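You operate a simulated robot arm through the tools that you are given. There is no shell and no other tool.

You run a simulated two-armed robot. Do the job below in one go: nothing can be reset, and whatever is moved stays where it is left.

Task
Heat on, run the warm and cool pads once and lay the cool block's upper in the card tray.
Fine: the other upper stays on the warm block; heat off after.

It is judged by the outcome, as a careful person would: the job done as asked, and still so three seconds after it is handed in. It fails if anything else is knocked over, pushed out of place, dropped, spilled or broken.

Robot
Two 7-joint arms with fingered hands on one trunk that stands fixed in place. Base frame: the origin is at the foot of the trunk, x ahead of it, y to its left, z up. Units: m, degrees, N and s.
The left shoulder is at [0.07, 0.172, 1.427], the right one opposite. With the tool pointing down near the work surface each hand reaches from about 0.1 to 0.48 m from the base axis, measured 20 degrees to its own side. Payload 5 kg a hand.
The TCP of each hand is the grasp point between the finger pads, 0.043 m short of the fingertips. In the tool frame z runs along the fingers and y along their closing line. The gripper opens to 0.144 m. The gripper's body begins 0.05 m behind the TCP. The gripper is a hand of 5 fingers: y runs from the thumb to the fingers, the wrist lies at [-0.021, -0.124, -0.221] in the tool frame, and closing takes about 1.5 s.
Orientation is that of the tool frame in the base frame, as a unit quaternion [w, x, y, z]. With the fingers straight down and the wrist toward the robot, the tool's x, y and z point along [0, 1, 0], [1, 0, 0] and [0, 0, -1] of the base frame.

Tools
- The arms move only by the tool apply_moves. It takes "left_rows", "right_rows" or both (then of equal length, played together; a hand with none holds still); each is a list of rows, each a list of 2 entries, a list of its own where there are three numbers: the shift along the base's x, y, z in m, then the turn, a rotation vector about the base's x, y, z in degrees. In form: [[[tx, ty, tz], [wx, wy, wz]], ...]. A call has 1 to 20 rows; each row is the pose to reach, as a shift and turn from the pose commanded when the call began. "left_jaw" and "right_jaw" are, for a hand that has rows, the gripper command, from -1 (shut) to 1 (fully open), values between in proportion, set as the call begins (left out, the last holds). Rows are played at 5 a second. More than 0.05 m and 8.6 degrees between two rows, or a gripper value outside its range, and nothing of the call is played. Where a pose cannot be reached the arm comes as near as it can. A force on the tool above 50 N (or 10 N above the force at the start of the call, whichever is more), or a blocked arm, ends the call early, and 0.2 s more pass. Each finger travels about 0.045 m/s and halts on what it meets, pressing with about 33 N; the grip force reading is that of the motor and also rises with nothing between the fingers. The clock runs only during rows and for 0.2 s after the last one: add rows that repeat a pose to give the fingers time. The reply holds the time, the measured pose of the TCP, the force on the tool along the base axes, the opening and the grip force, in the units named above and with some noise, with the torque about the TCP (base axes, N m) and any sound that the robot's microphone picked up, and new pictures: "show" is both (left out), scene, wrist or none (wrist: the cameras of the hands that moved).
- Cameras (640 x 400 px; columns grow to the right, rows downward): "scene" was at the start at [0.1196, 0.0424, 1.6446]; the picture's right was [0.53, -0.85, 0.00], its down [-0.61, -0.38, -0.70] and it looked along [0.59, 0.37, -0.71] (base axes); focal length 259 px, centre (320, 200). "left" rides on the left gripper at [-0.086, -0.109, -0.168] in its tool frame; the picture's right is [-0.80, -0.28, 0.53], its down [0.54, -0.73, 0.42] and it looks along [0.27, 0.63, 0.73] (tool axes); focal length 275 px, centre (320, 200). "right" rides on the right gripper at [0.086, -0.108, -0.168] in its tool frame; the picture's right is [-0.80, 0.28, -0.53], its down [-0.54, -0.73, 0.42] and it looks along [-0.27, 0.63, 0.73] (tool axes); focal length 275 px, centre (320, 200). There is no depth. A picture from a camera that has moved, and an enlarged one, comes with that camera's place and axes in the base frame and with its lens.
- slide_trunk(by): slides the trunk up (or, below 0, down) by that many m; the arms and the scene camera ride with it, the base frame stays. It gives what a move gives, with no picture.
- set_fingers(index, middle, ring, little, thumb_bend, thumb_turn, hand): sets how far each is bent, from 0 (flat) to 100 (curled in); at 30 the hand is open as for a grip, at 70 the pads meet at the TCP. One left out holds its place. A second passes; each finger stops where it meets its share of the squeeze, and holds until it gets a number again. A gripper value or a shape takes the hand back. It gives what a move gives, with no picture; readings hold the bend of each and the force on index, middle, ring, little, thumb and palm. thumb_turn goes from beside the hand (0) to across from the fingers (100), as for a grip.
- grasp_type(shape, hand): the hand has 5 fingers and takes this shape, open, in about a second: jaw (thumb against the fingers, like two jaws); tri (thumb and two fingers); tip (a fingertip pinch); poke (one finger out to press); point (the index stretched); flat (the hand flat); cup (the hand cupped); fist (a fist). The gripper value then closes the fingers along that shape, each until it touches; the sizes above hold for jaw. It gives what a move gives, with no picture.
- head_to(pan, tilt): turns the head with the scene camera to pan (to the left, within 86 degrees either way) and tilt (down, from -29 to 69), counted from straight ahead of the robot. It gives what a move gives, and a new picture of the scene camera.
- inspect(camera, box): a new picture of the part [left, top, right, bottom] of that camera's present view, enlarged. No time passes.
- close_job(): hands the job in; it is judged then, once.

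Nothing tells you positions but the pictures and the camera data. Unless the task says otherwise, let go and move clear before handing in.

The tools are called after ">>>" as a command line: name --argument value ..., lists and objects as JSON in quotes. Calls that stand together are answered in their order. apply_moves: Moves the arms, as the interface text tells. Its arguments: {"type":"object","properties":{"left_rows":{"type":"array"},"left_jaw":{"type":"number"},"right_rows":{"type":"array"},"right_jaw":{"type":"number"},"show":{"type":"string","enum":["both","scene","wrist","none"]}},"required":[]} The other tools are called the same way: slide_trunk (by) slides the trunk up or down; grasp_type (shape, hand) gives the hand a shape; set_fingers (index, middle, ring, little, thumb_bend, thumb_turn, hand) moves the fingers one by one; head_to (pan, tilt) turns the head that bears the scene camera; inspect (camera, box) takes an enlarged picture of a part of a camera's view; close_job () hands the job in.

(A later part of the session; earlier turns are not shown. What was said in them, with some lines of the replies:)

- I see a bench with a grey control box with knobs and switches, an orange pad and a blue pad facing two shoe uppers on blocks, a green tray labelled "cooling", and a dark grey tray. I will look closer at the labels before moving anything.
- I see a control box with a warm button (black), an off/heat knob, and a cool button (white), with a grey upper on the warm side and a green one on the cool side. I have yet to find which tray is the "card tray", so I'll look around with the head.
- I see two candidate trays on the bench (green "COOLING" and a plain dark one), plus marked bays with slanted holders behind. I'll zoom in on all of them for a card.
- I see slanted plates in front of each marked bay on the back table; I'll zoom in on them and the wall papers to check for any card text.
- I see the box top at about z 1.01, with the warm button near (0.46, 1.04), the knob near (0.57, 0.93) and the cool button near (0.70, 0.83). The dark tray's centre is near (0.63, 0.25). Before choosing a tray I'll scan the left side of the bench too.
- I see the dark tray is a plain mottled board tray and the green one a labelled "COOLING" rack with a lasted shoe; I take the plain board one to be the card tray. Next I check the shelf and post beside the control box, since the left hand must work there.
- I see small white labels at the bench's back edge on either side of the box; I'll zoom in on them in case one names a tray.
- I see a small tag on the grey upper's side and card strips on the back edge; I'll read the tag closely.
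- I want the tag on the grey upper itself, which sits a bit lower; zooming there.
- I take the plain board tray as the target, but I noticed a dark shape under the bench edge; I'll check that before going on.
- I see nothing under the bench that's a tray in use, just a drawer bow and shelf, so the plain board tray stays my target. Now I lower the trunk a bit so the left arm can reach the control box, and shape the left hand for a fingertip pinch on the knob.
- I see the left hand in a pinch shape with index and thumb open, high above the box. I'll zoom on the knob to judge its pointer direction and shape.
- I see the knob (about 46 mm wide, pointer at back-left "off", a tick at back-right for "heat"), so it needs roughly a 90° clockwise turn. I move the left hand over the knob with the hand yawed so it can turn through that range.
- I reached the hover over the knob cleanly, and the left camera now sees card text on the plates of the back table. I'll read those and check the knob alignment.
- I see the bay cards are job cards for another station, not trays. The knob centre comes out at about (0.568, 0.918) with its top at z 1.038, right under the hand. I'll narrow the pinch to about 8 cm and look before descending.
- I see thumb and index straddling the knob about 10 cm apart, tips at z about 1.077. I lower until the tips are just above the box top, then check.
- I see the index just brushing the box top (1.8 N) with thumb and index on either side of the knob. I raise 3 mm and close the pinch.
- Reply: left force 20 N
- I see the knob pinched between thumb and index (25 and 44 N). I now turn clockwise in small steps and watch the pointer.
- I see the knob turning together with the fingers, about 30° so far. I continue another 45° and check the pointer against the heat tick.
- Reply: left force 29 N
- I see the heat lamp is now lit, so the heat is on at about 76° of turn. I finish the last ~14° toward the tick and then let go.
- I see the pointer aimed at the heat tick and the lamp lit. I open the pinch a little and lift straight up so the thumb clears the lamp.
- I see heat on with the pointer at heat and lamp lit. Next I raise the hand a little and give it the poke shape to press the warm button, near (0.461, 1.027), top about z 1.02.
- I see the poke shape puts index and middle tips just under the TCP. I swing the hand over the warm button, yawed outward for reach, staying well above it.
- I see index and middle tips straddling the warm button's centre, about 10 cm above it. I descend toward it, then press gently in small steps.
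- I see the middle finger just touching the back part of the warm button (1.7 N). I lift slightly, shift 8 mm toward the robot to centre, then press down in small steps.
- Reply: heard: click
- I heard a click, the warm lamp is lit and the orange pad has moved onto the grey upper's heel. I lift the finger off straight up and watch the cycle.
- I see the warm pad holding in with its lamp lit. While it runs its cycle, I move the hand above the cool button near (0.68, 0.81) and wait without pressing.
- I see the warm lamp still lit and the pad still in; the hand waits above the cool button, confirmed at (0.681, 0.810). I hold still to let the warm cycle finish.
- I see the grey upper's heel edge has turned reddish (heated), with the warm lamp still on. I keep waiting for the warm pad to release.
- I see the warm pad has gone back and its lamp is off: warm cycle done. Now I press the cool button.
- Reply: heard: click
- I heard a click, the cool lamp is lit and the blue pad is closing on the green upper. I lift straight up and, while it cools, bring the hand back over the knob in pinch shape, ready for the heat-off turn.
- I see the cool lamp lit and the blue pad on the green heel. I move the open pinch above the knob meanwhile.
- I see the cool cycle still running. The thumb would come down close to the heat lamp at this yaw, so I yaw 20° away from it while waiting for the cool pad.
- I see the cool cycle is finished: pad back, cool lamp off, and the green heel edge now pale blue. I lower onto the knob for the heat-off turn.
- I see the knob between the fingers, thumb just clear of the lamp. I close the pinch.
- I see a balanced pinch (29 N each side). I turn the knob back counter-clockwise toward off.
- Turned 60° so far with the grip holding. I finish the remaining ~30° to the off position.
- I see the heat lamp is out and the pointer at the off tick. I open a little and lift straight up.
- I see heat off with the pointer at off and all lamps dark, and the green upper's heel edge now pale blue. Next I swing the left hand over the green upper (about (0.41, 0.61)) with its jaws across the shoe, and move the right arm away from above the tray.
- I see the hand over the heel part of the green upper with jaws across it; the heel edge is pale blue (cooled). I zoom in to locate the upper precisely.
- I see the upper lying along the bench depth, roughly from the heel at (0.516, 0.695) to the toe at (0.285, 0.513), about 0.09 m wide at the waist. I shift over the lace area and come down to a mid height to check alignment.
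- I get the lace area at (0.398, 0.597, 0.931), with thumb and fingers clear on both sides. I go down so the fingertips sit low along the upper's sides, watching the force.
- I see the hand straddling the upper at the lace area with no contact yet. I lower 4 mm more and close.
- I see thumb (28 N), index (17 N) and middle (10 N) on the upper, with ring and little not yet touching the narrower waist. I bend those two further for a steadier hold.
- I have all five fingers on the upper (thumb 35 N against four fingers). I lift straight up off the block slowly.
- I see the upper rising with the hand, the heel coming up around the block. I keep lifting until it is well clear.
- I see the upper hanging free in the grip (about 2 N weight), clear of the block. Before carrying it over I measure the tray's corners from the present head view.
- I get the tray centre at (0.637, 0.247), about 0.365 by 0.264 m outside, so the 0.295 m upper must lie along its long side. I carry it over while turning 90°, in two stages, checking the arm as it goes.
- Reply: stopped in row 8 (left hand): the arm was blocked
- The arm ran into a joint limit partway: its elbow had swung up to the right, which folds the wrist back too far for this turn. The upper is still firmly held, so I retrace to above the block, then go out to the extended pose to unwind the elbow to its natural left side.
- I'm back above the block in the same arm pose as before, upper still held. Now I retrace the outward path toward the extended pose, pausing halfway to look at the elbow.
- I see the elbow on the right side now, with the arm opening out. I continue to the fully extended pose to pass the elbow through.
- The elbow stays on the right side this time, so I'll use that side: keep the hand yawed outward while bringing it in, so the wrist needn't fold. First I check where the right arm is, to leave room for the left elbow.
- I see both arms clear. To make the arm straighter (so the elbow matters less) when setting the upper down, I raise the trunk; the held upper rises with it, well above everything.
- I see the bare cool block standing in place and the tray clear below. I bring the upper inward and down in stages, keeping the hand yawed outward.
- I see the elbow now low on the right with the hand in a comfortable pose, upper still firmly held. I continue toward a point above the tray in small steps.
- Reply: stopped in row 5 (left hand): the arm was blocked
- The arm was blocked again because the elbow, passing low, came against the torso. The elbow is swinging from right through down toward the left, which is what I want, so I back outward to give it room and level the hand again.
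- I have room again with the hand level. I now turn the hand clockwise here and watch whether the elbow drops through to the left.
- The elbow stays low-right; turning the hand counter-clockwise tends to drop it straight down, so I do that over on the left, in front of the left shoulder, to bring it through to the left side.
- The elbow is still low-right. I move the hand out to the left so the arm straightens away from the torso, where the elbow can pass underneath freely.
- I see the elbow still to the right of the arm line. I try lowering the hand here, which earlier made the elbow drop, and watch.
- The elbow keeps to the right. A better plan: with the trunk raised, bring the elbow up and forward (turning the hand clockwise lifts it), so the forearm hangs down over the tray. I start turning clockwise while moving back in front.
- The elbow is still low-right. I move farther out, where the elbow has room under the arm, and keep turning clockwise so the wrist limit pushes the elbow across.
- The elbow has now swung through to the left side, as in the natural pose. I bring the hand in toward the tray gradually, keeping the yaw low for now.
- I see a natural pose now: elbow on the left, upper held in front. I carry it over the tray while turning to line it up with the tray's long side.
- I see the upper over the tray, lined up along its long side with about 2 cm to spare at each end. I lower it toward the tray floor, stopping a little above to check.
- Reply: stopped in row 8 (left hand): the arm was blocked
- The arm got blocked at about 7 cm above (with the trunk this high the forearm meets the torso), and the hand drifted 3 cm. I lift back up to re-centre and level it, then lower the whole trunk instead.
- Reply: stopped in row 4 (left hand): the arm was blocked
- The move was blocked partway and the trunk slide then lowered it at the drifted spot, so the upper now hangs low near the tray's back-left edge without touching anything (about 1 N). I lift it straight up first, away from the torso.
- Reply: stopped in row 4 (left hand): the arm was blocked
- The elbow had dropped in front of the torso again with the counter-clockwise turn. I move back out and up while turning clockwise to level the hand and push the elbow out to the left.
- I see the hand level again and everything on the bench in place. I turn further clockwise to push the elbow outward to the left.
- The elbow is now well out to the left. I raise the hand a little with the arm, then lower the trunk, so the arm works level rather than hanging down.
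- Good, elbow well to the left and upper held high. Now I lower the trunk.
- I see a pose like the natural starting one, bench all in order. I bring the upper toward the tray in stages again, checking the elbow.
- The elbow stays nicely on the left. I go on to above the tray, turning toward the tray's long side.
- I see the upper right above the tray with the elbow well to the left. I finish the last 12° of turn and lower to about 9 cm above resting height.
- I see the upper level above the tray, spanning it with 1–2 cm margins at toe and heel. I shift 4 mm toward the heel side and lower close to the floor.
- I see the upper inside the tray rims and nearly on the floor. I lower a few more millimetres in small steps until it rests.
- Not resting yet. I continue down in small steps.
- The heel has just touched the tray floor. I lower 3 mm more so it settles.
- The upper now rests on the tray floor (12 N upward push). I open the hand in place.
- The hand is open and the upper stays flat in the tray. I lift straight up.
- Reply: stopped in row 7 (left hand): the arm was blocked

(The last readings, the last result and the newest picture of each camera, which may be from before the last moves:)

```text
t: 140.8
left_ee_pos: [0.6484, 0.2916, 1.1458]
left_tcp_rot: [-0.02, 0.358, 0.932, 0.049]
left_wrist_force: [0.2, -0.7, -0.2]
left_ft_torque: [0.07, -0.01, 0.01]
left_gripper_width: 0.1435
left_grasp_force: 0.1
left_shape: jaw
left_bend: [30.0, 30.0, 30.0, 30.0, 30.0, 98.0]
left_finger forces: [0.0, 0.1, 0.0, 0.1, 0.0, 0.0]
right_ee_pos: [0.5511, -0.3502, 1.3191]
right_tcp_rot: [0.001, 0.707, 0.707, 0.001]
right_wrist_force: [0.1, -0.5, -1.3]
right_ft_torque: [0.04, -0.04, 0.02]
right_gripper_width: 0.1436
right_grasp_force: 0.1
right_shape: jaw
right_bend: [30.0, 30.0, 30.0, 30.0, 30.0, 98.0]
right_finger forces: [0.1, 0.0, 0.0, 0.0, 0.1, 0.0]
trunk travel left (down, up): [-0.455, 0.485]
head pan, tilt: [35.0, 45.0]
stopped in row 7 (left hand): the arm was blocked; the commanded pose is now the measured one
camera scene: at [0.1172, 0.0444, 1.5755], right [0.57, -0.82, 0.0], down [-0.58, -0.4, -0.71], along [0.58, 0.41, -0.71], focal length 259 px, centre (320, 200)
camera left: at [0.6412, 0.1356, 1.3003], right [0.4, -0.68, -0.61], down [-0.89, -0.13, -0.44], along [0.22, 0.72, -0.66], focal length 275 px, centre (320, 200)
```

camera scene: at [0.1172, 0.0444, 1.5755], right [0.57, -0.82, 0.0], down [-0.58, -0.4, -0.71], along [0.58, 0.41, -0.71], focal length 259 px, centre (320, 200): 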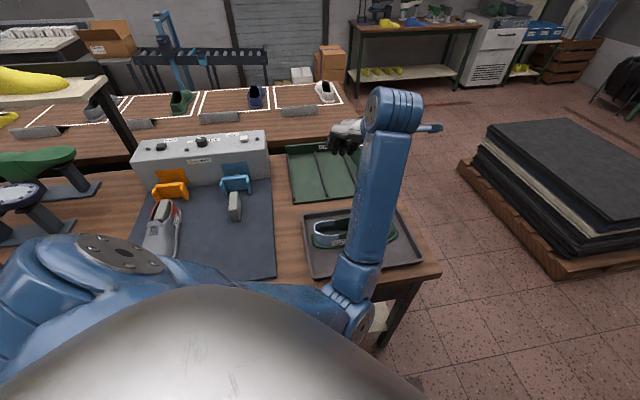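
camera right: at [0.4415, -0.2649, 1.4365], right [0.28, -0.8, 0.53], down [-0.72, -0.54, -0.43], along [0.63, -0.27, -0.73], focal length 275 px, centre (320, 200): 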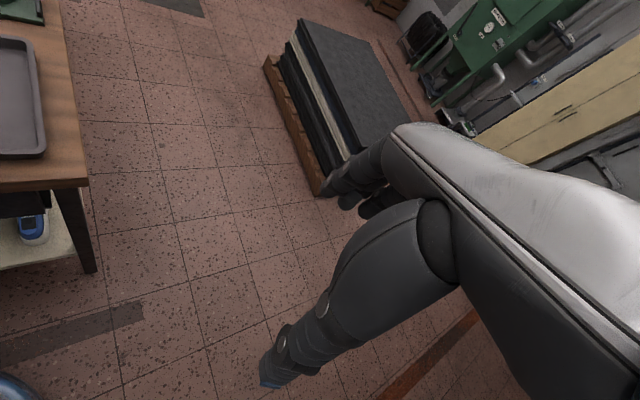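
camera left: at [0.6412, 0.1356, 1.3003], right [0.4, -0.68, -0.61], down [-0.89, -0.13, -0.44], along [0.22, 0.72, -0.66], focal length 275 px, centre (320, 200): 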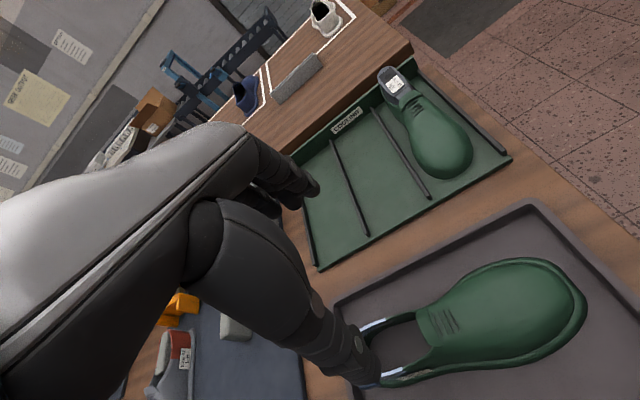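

The upper stays put in the tray; the arm met its limit on the way up, as its elbow swung down in front of the bench. I move the hand outward and up while turning clockwise, which freed it before.

>>> apply_moves --left_rows '[[[-0.004, 0.03, 0.025], [-0.9, 0.3, -5.5]], [[-0.011, 0.063, 0.045], [-1.7, 0.55, -11]], [[-0.018, 0.096, 0.065], [-2.6, 0.8, -16.5]], [[-0.025, 0.13, 0.085], [-3.4, 1.1, -22]], [[-0.032, 0.163, 0.1], [-4.3, 1.4, -27.5]], [[-0.04, 0.196, 0.118], [-5.1, 1.65, -33]], [[-0.048, 0.228, 0.134], [-5.9, 1.9, -38]]]' --show "scene"

>>> inspect --camera "scene" --box '[280, 130, 450, 290]'

```text
t: 142.4
left_ee_pos: [0.6021, 0.5206, 1.2781]
left_tcp_rot: [-0.001, 0.645, 0.764, -0.003]
left_wrist_force: [0.6, -0.4, -0.2]
left_ft_torque: [-0.04, 0.01, -0.04]
left_gripper_width: 0.144
left_grasp_force: 0.0
left_shape: jaw
left_bend: [30.0, 30.0, 30.0, 30.0, 30.0, 98.0]
left_finger forces: [0.0, 0.0, 0.1, 0.0, 0.0, 0.0]
right_ee_pos: [0.5504, -0.3475, 1.3202]
right_tcp_rot: [0.001, 0.707, 0.707, -0.001]
right_wrist_force: [-0.1, 1.0, 0.5]
right_ft_torque: [-0.06, -0.01, -0.04]
right_gripper_width: 0.1438
right_grasp_force: 0.2
right_shape: jaw
right_bend: [30.0, 30.0, 30.0, 30.0, 30.0, 98.0]
right_finger forces: [0.1, 0.0, 0.0, 0.0, 0.1, 0.1]
trunk travel left (down, up): [-0.455, 0.485]
head pan, tilt: [35.0, 45.0]
camera scene: at [0.1168, 0.0475, 1.5753], right [0.57, -0.82, 0.0], down [-0.58, -0.41, -0.71], along [0.58, 0.4, -0.71], focal length 259 px, centre (320, 200)
```

scene: 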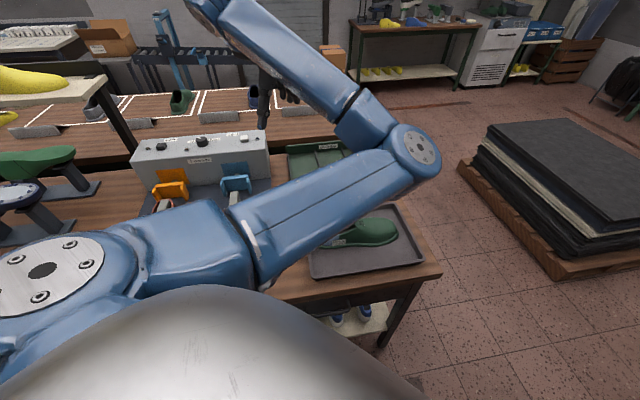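

```text
2.50 times, centred on (365, 210) of scene
camera zoom: at [0.1168, 0.0475, 1.5753], right [0.57, -0.82, 0.0], down [-0.58, -0.41, -0.71], along [0.58, 0.4, -0.71], focal length 648 px, centre (208, 175)
```

zoom: 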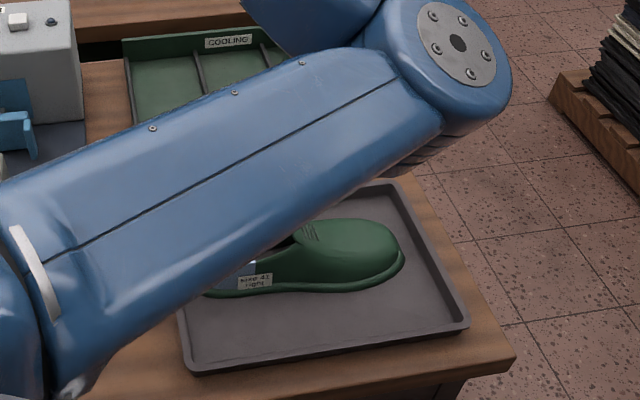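

The upper lies in the tray and the hand is free. I move the left arm away to the outer left so I can check the whole bench with nothing in the way.

>>> apply_moves --left_rows '[[[-0.005, 0.03, 0.01], [0, 0, -3]], [[-0.01, 0.06, 0.02], [0, 0, -6]], [[-0.015, 0.09, 0.03], [0, 0, -10]], [[-0.02, 0.12, 0.04], [0, 0, -14]], [[-0.025, 0.15, 0.05], [0, 0, -18]], [[-0.03, 0.18, 0.06], [0, 0, -22]], [[-0.035, 0.21, 0.07], [0, 0, -27]], [[-0.04, 0.24, 0.08], [0, 0, -33]], [[-0.045, 0.27, 0.08], [0, 0, -40]], [[-0.05, 0.28, 0.08], [0, 0, -47]], [[-0.055, 0.28, 0.08], [0, 0, -54]]]' --show "scene"

>>> head_to --pan 40 --tilt 45

```text
t: 144.8
left_ee_pos: [0.5451, 0.7988, 1.3614]
left_tcp_rot: [-0.002, 0.921, 0.389, -0.001]
left_wrist_force: [-0.6, 0.0, -0.3]
left_ft_torque: [0.02, 0.0, 0.01]
left_gripper_width: 0.1438
left_grasp_force: 0.0
left_shape: jaw
left_bend: [30.0, 30.0, 30.0, 30.0, 30.0, 98.0]
left_finger forces: [0.1, 0.0, 0.0, 0.1, 0.1, 0.1]
right_ee_pos: [0.5518, -0.3487, 1.3189]
right_tcp_rot: [0.0, 0.707, 0.707, 0.001]
right_wrist_force: [-0.6, 0.0, 0.8]
right_ft_torque: [0.01, 0.0, -0.02]
right_gripper_width: 0.1435
right_grasp_force: 0.0
right_shape: jaw
right_bend: [30.0, 30.0, 30.0, 30.0, 30.0, 98.0]
right_finger forces: [0.0, 0.1, 0.1, 0.1, 0.0, 0.1]
trunk travel left (down, up): [-0.455, 0.485]
head pan, tilt: [35.0, 45.0]
camera scene: at [0.117, 0.0454, 1.5755], right [0.57, -0.82, 0.0], down [-0.58, -0.41, -0.71], along [0.58, 0.41, -0.71], focal length 259 px, centre (320, 200)
```

scene: 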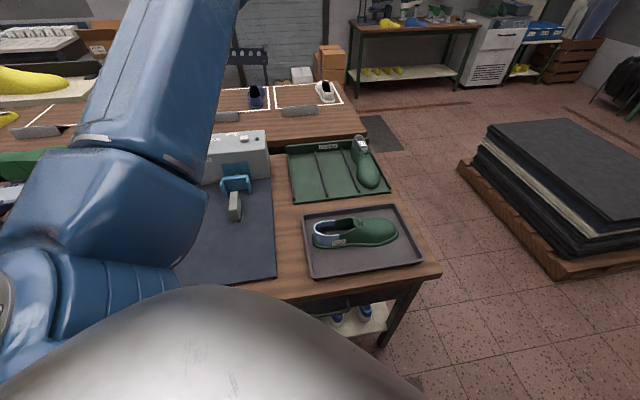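

```text
t: 145.5
left_ee_pos: [0.5458, 0.8, 1.3598]
left_tcp_rot: [-0.003, 0.921, 0.39, -0.001]
left_wrist_force: [-0.3, -0.3, 0.1]
left_ft_torque: [0.01, 0.0, 0.03]
left_gripper_width: 0.144
left_grasp_force: 0.0
left_shape: jaw
left_bend: [30.0, 30.0, 30.0, 30.0, 30.0, 98.0]
left_finger forces: [0.1, 0.0, 0.0, 0.0, 0.0, 0.0]
right_ee_pos: [0.5516, -0.3491, 1.3202]
right_tcp_rot: [0.0, 0.707, 0.707, 0.001]
right_wrist_force: [0.0, -0.2, -0.7]
right_ft_torque: [-0.01, 0.0, 0.03]
right_gripper_width: 0.1438
right_grasp_force: 0.1
right_shape: jaw
right_bend: [30.0, 30.0, 30.0, 30.0, 30.0, 98.0]
right_finger forces: [0.0, 0.0, 0.0, 0.1, 0.0, 0.0]
trunk travel left (down, up): [-0.455, 0.485]
head pan, tilt: [40.0, 45.0]
camera scene: at [0.1131, 0.0515, 1.5755], right [0.64, -0.77, 0.0], down [-0.54, -0.45, -0.71], along [0.54, 0.45, -0.71], focal length 259 px, centre (320, 200)
```

scene: 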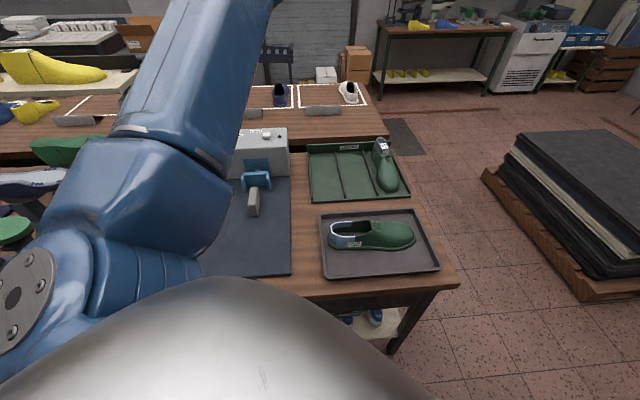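

I see the green upper lying wholly within the tray. The raised arm hides the left part, so I check the knob, lamps and grey upper with the left-hand camera.

>>> inspect --camera "left" --box '[0, 0, 640, 400]'

>>> inspect --camera "scene" --box '[300, 190, 450, 290]'

>>> head_to --pan 70 --tilt 45

```text
1.00 times, centred on (320, 200) of left (not enlarged: the box is as wide or as high as the picture)
camera zoom: at [0.4093, 0.8117, 1.5293], right [-0.76, -0.37, -0.53], down [-0.14, 0.9, -0.42], along [0.63, -0.24, -0.74], focal length 275 px, centre (320, 200)
```

zoom: 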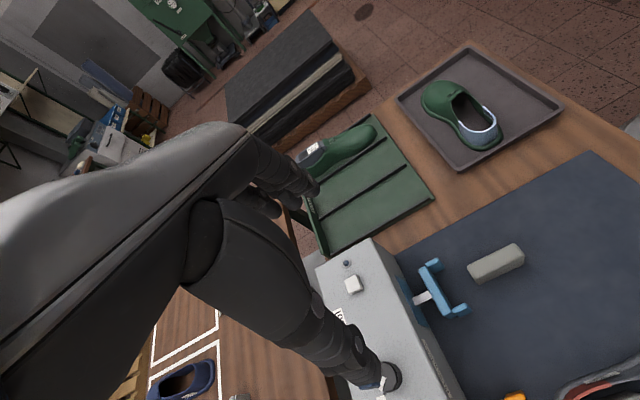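

```text
4.00 times, centred on (375, 240) of scene
camera zoom: at [0.1131, 0.0515, 1.5755], right [0.64, -0.77, 0.0], down [-0.54, -0.45, -0.71], along [0.54, 0.45, -0.71], focal length 1036 px, centre (100, 40)
```

zoom: 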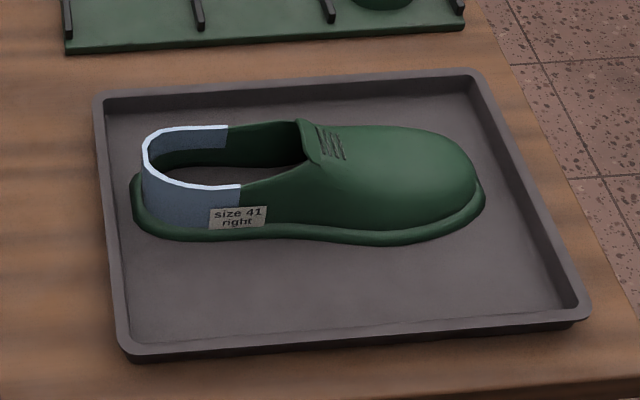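

```text
t: 146.5
left_ee_pos: [0.5464, 0.7992, 1.3601]
left_tcp_rot: [-0.003, 0.921, 0.389, -0.001]
left_wrist_force: [0.3, 0.5, 0.3]
left_ft_torque: [0.02, 0.03, 0.03]
left_gripper_width: 0.1441
left_grasp_force: 0.1
left_shape: jaw
left_bend: [30.0, 30.0, 30.0, 30.0, 30.0, 98.0]
left_finger forces: [0.1, 0.0, 0.0, 0.1, 0.0, 0.0]
right_ee_pos: [0.5512, -0.3492, 1.3184]
right_tcp_rot: [0.0, 0.707, 0.707, 0.001]
right_wrist_force: [-0.4, 0.5, -0.2]
right_ft_torque: [0.01, -0.01, 0.02]
right_gripper_width: 0.1436
right_grasp_force: 0.0
right_shape: jaw
right_bend: [30.0, 30.0, 30.0, 30.0, 30.0, 98.0]
right_finger forces: [0.0, 0.0, 0.1, 0.1, 0.1, 0.1]
trunk travel left (down, up): [-0.455, 0.485]
head pan, tilt: [70.0, 45.0]
camera scene: at [0.0788, 0.0758, 1.5754], right [0.94, -0.34, 0.0], down [-0.24, -0.66, -0.71], along [0.24, 0.66, -0.71], focal length 259 px, centre (320, 200)
```

scene: 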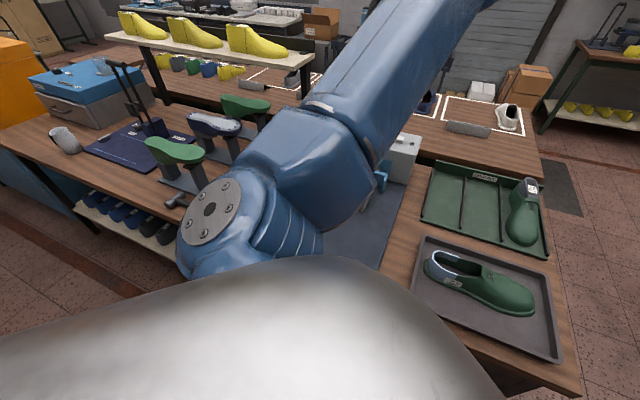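

The upper lies flat in the tray, the cool block stands, and the other benches look untouched. I turn the left hand a bit to see the knob, lamps and the grey upper as a last check.

>>> apply_moves --left_rows '[[[-0.01, -0.015, 0.01], [0, 0, 8]], [[-0.02, -0.03, 0.02], [0, 0, 16]], [[-0.03, -0.045, 0.03], [0, 0, 24]], [[-0.04, -0.06, 0.04], [0, 0, 32]], [[-0.05, -0.075, 0.05], [0, 0, 40]], [[-0.06, -0.09, 0.06], [0, 0, 48]], [[-0.07, -0.1, 0.07], [0, 0, 56]], [[-0.08, -0.1, 0.08], [0, 0, 64]], [[-0.09, -0.1, 0.09], [0, 0, 72]], [[-0.1, -0.1, 0.1], [0, 0, 80]], [[-0.1, -0.1, 0.1], [0, 0, 88]], [[-0.1, -0.1, 0.1], [0, 0, 96]]]' --show "both"

```text
t: 149.1
left_ee_pos: [0.4466, 0.6973, 1.4593]
left_tcp_rot: [-0.001, 0.325, 0.946, -0.003]
left_wrist_force: [1.3, 0.4, 0.2]
left_ft_torque: [0.01, 0.02, -0.02]
left_gripper_width: 0.1443
left_grasp_force: 0.0
left_shape: jaw
left_bend: [30.0, 30.0, 30.0, 30.0, 30.0, 98.0]
left_finger forces: [0.0, 0.0, 0.1, 0.0, 0.1, 0.1]
right_ee_pos: [0.5513, -0.3489, 1.3181]
right_tcp_rot: [-0.001, 0.707, 0.707, 0.0]
right_wrist_force: [0.5, -0.6, -0.6]
right_ft_torque: [0.01, 0.02, 0.0]
right_gripper_width: 0.1435
right_grasp_force: 0.1
right_shape: jaw
right_bend: [30.0, 30.0, 30.0, 30.0, 30.0, 98.0]
right_finger forces: [0.0, 0.1, 0.0, 0.0, 0.0, 0.0]
trunk travel left (down, up): [-0.455, 0.485]
head pan, tilt: [70.0, 45.0]
camera scene: at [0.0796, 0.0754, 1.5754], right [0.94, -0.34, 0.0], down [-0.24, -0.66, -0.71], along [0.24, 0.66, -0.71], focal length 259 px, centre (320, 200)
camera left: at [0.4484, 0.56, 1.6287], right [0.45, -0.72, -0.53], down [-0.88, -0.24, -0.42], along [0.17, 0.66, -0.73], focal length 275 px, centre (320, 200)
```

scene: 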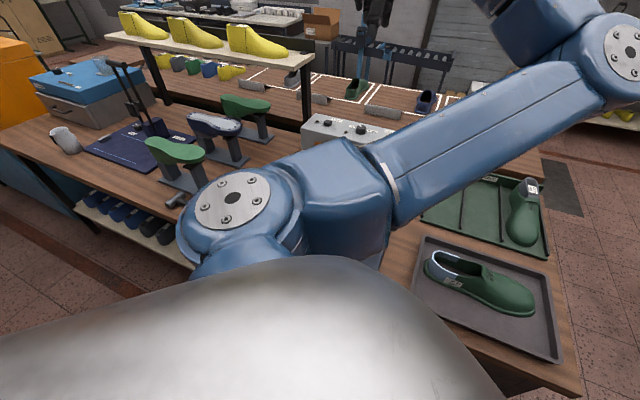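
left: 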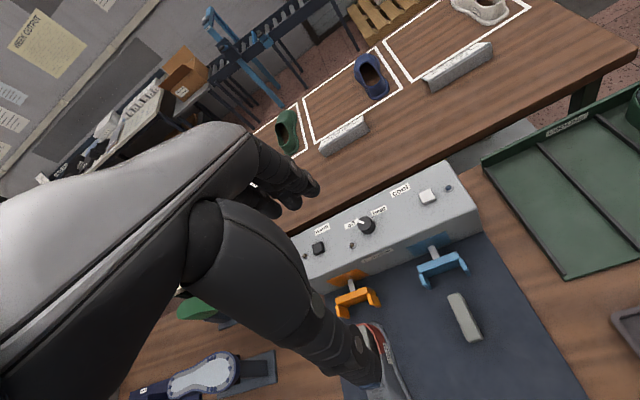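

>>> inspect --camera "left" --box '[290, 170, 490, 295]'

>>> inspect --camera "left" --box '[300, 280, 500, 400]'

>>> inspect --camera "scene" --box '[300, 100, 420, 160]'

```text
3.20 times, centred on (390, 232) of left
camera zoom: at [0.4484, 0.56, 1.6287], right [0.45, -0.72, -0.53], down [-0.88, -0.24, -0.42], along [0.17, 0.66, -0.73], focal length 881 px, centre (96, 96)
```

zoom: 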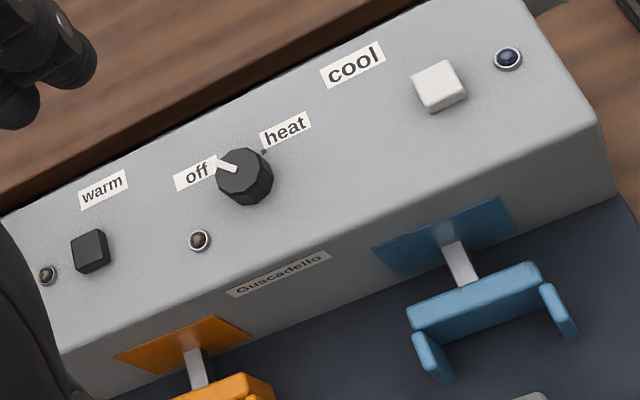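

```text
3.20 times, centred on (400, 340) of left
camera zoom: at [0.4484, 0.56, 1.6287], right [0.45, -0.72, -0.53], down [-0.88, -0.24, -0.42], along [0.17, 0.66, -0.73], focal length 881 px, centre (64, -248)
```

zoom: 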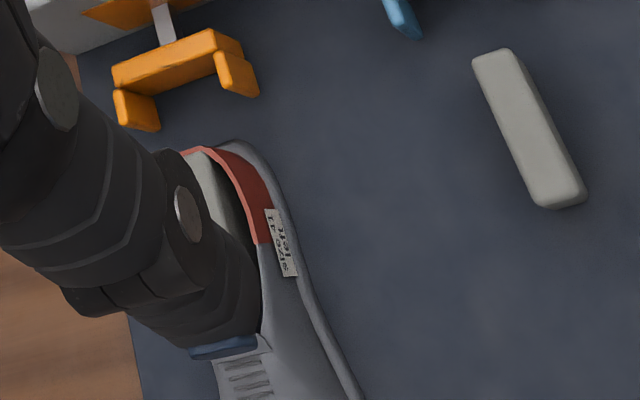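

```text
5.33 times, centred on (360, 130) of scene
camera zoom: at [0.0796, 0.0754, 1.5754], right [0.94, -0.34, 0.0], down [-0.24, -0.66, -0.71], along [0.24, 0.66, -0.71], focal length 1381 px, centre (107, 573)
```

zoom: 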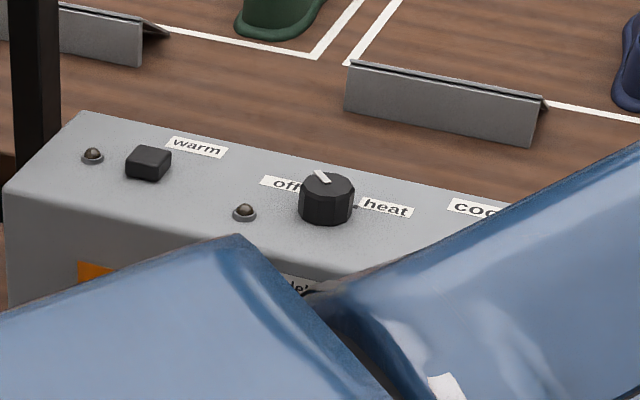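

I see everything as asked: knob at off with all lamps dark, the pads back, the grey upper still on the warm block, and the green upper lying flat in the plain tray. Both hands are empty and clear, so I hand the job in.

>>> close_job

```text
The job is handed in.
```

The job is done and handed in. The heat was switched on, the warm pad and then the cool pad each ran once, and the heat is off again with all lamps dark.

- **Cool block's upper:** the green upper (size 41 right) lies flat inside the plain dark grey tray, with both hands empty and clear of it.
- **Warm block's upper:** the grey upper stayed on its block, and its heel edge turned red from the heat.
- **Which tray:** nothing on the bench is marked "card tray". I took it to be the plain board-like tray rather than the green tray labelled "COOLING".
- **Carrying the upper:** the left arm was blocked several times on the way to the tray, so it took a long route. The upper stayed firmly held throughout, and in the last pictures nothing else was moved or knocked over.
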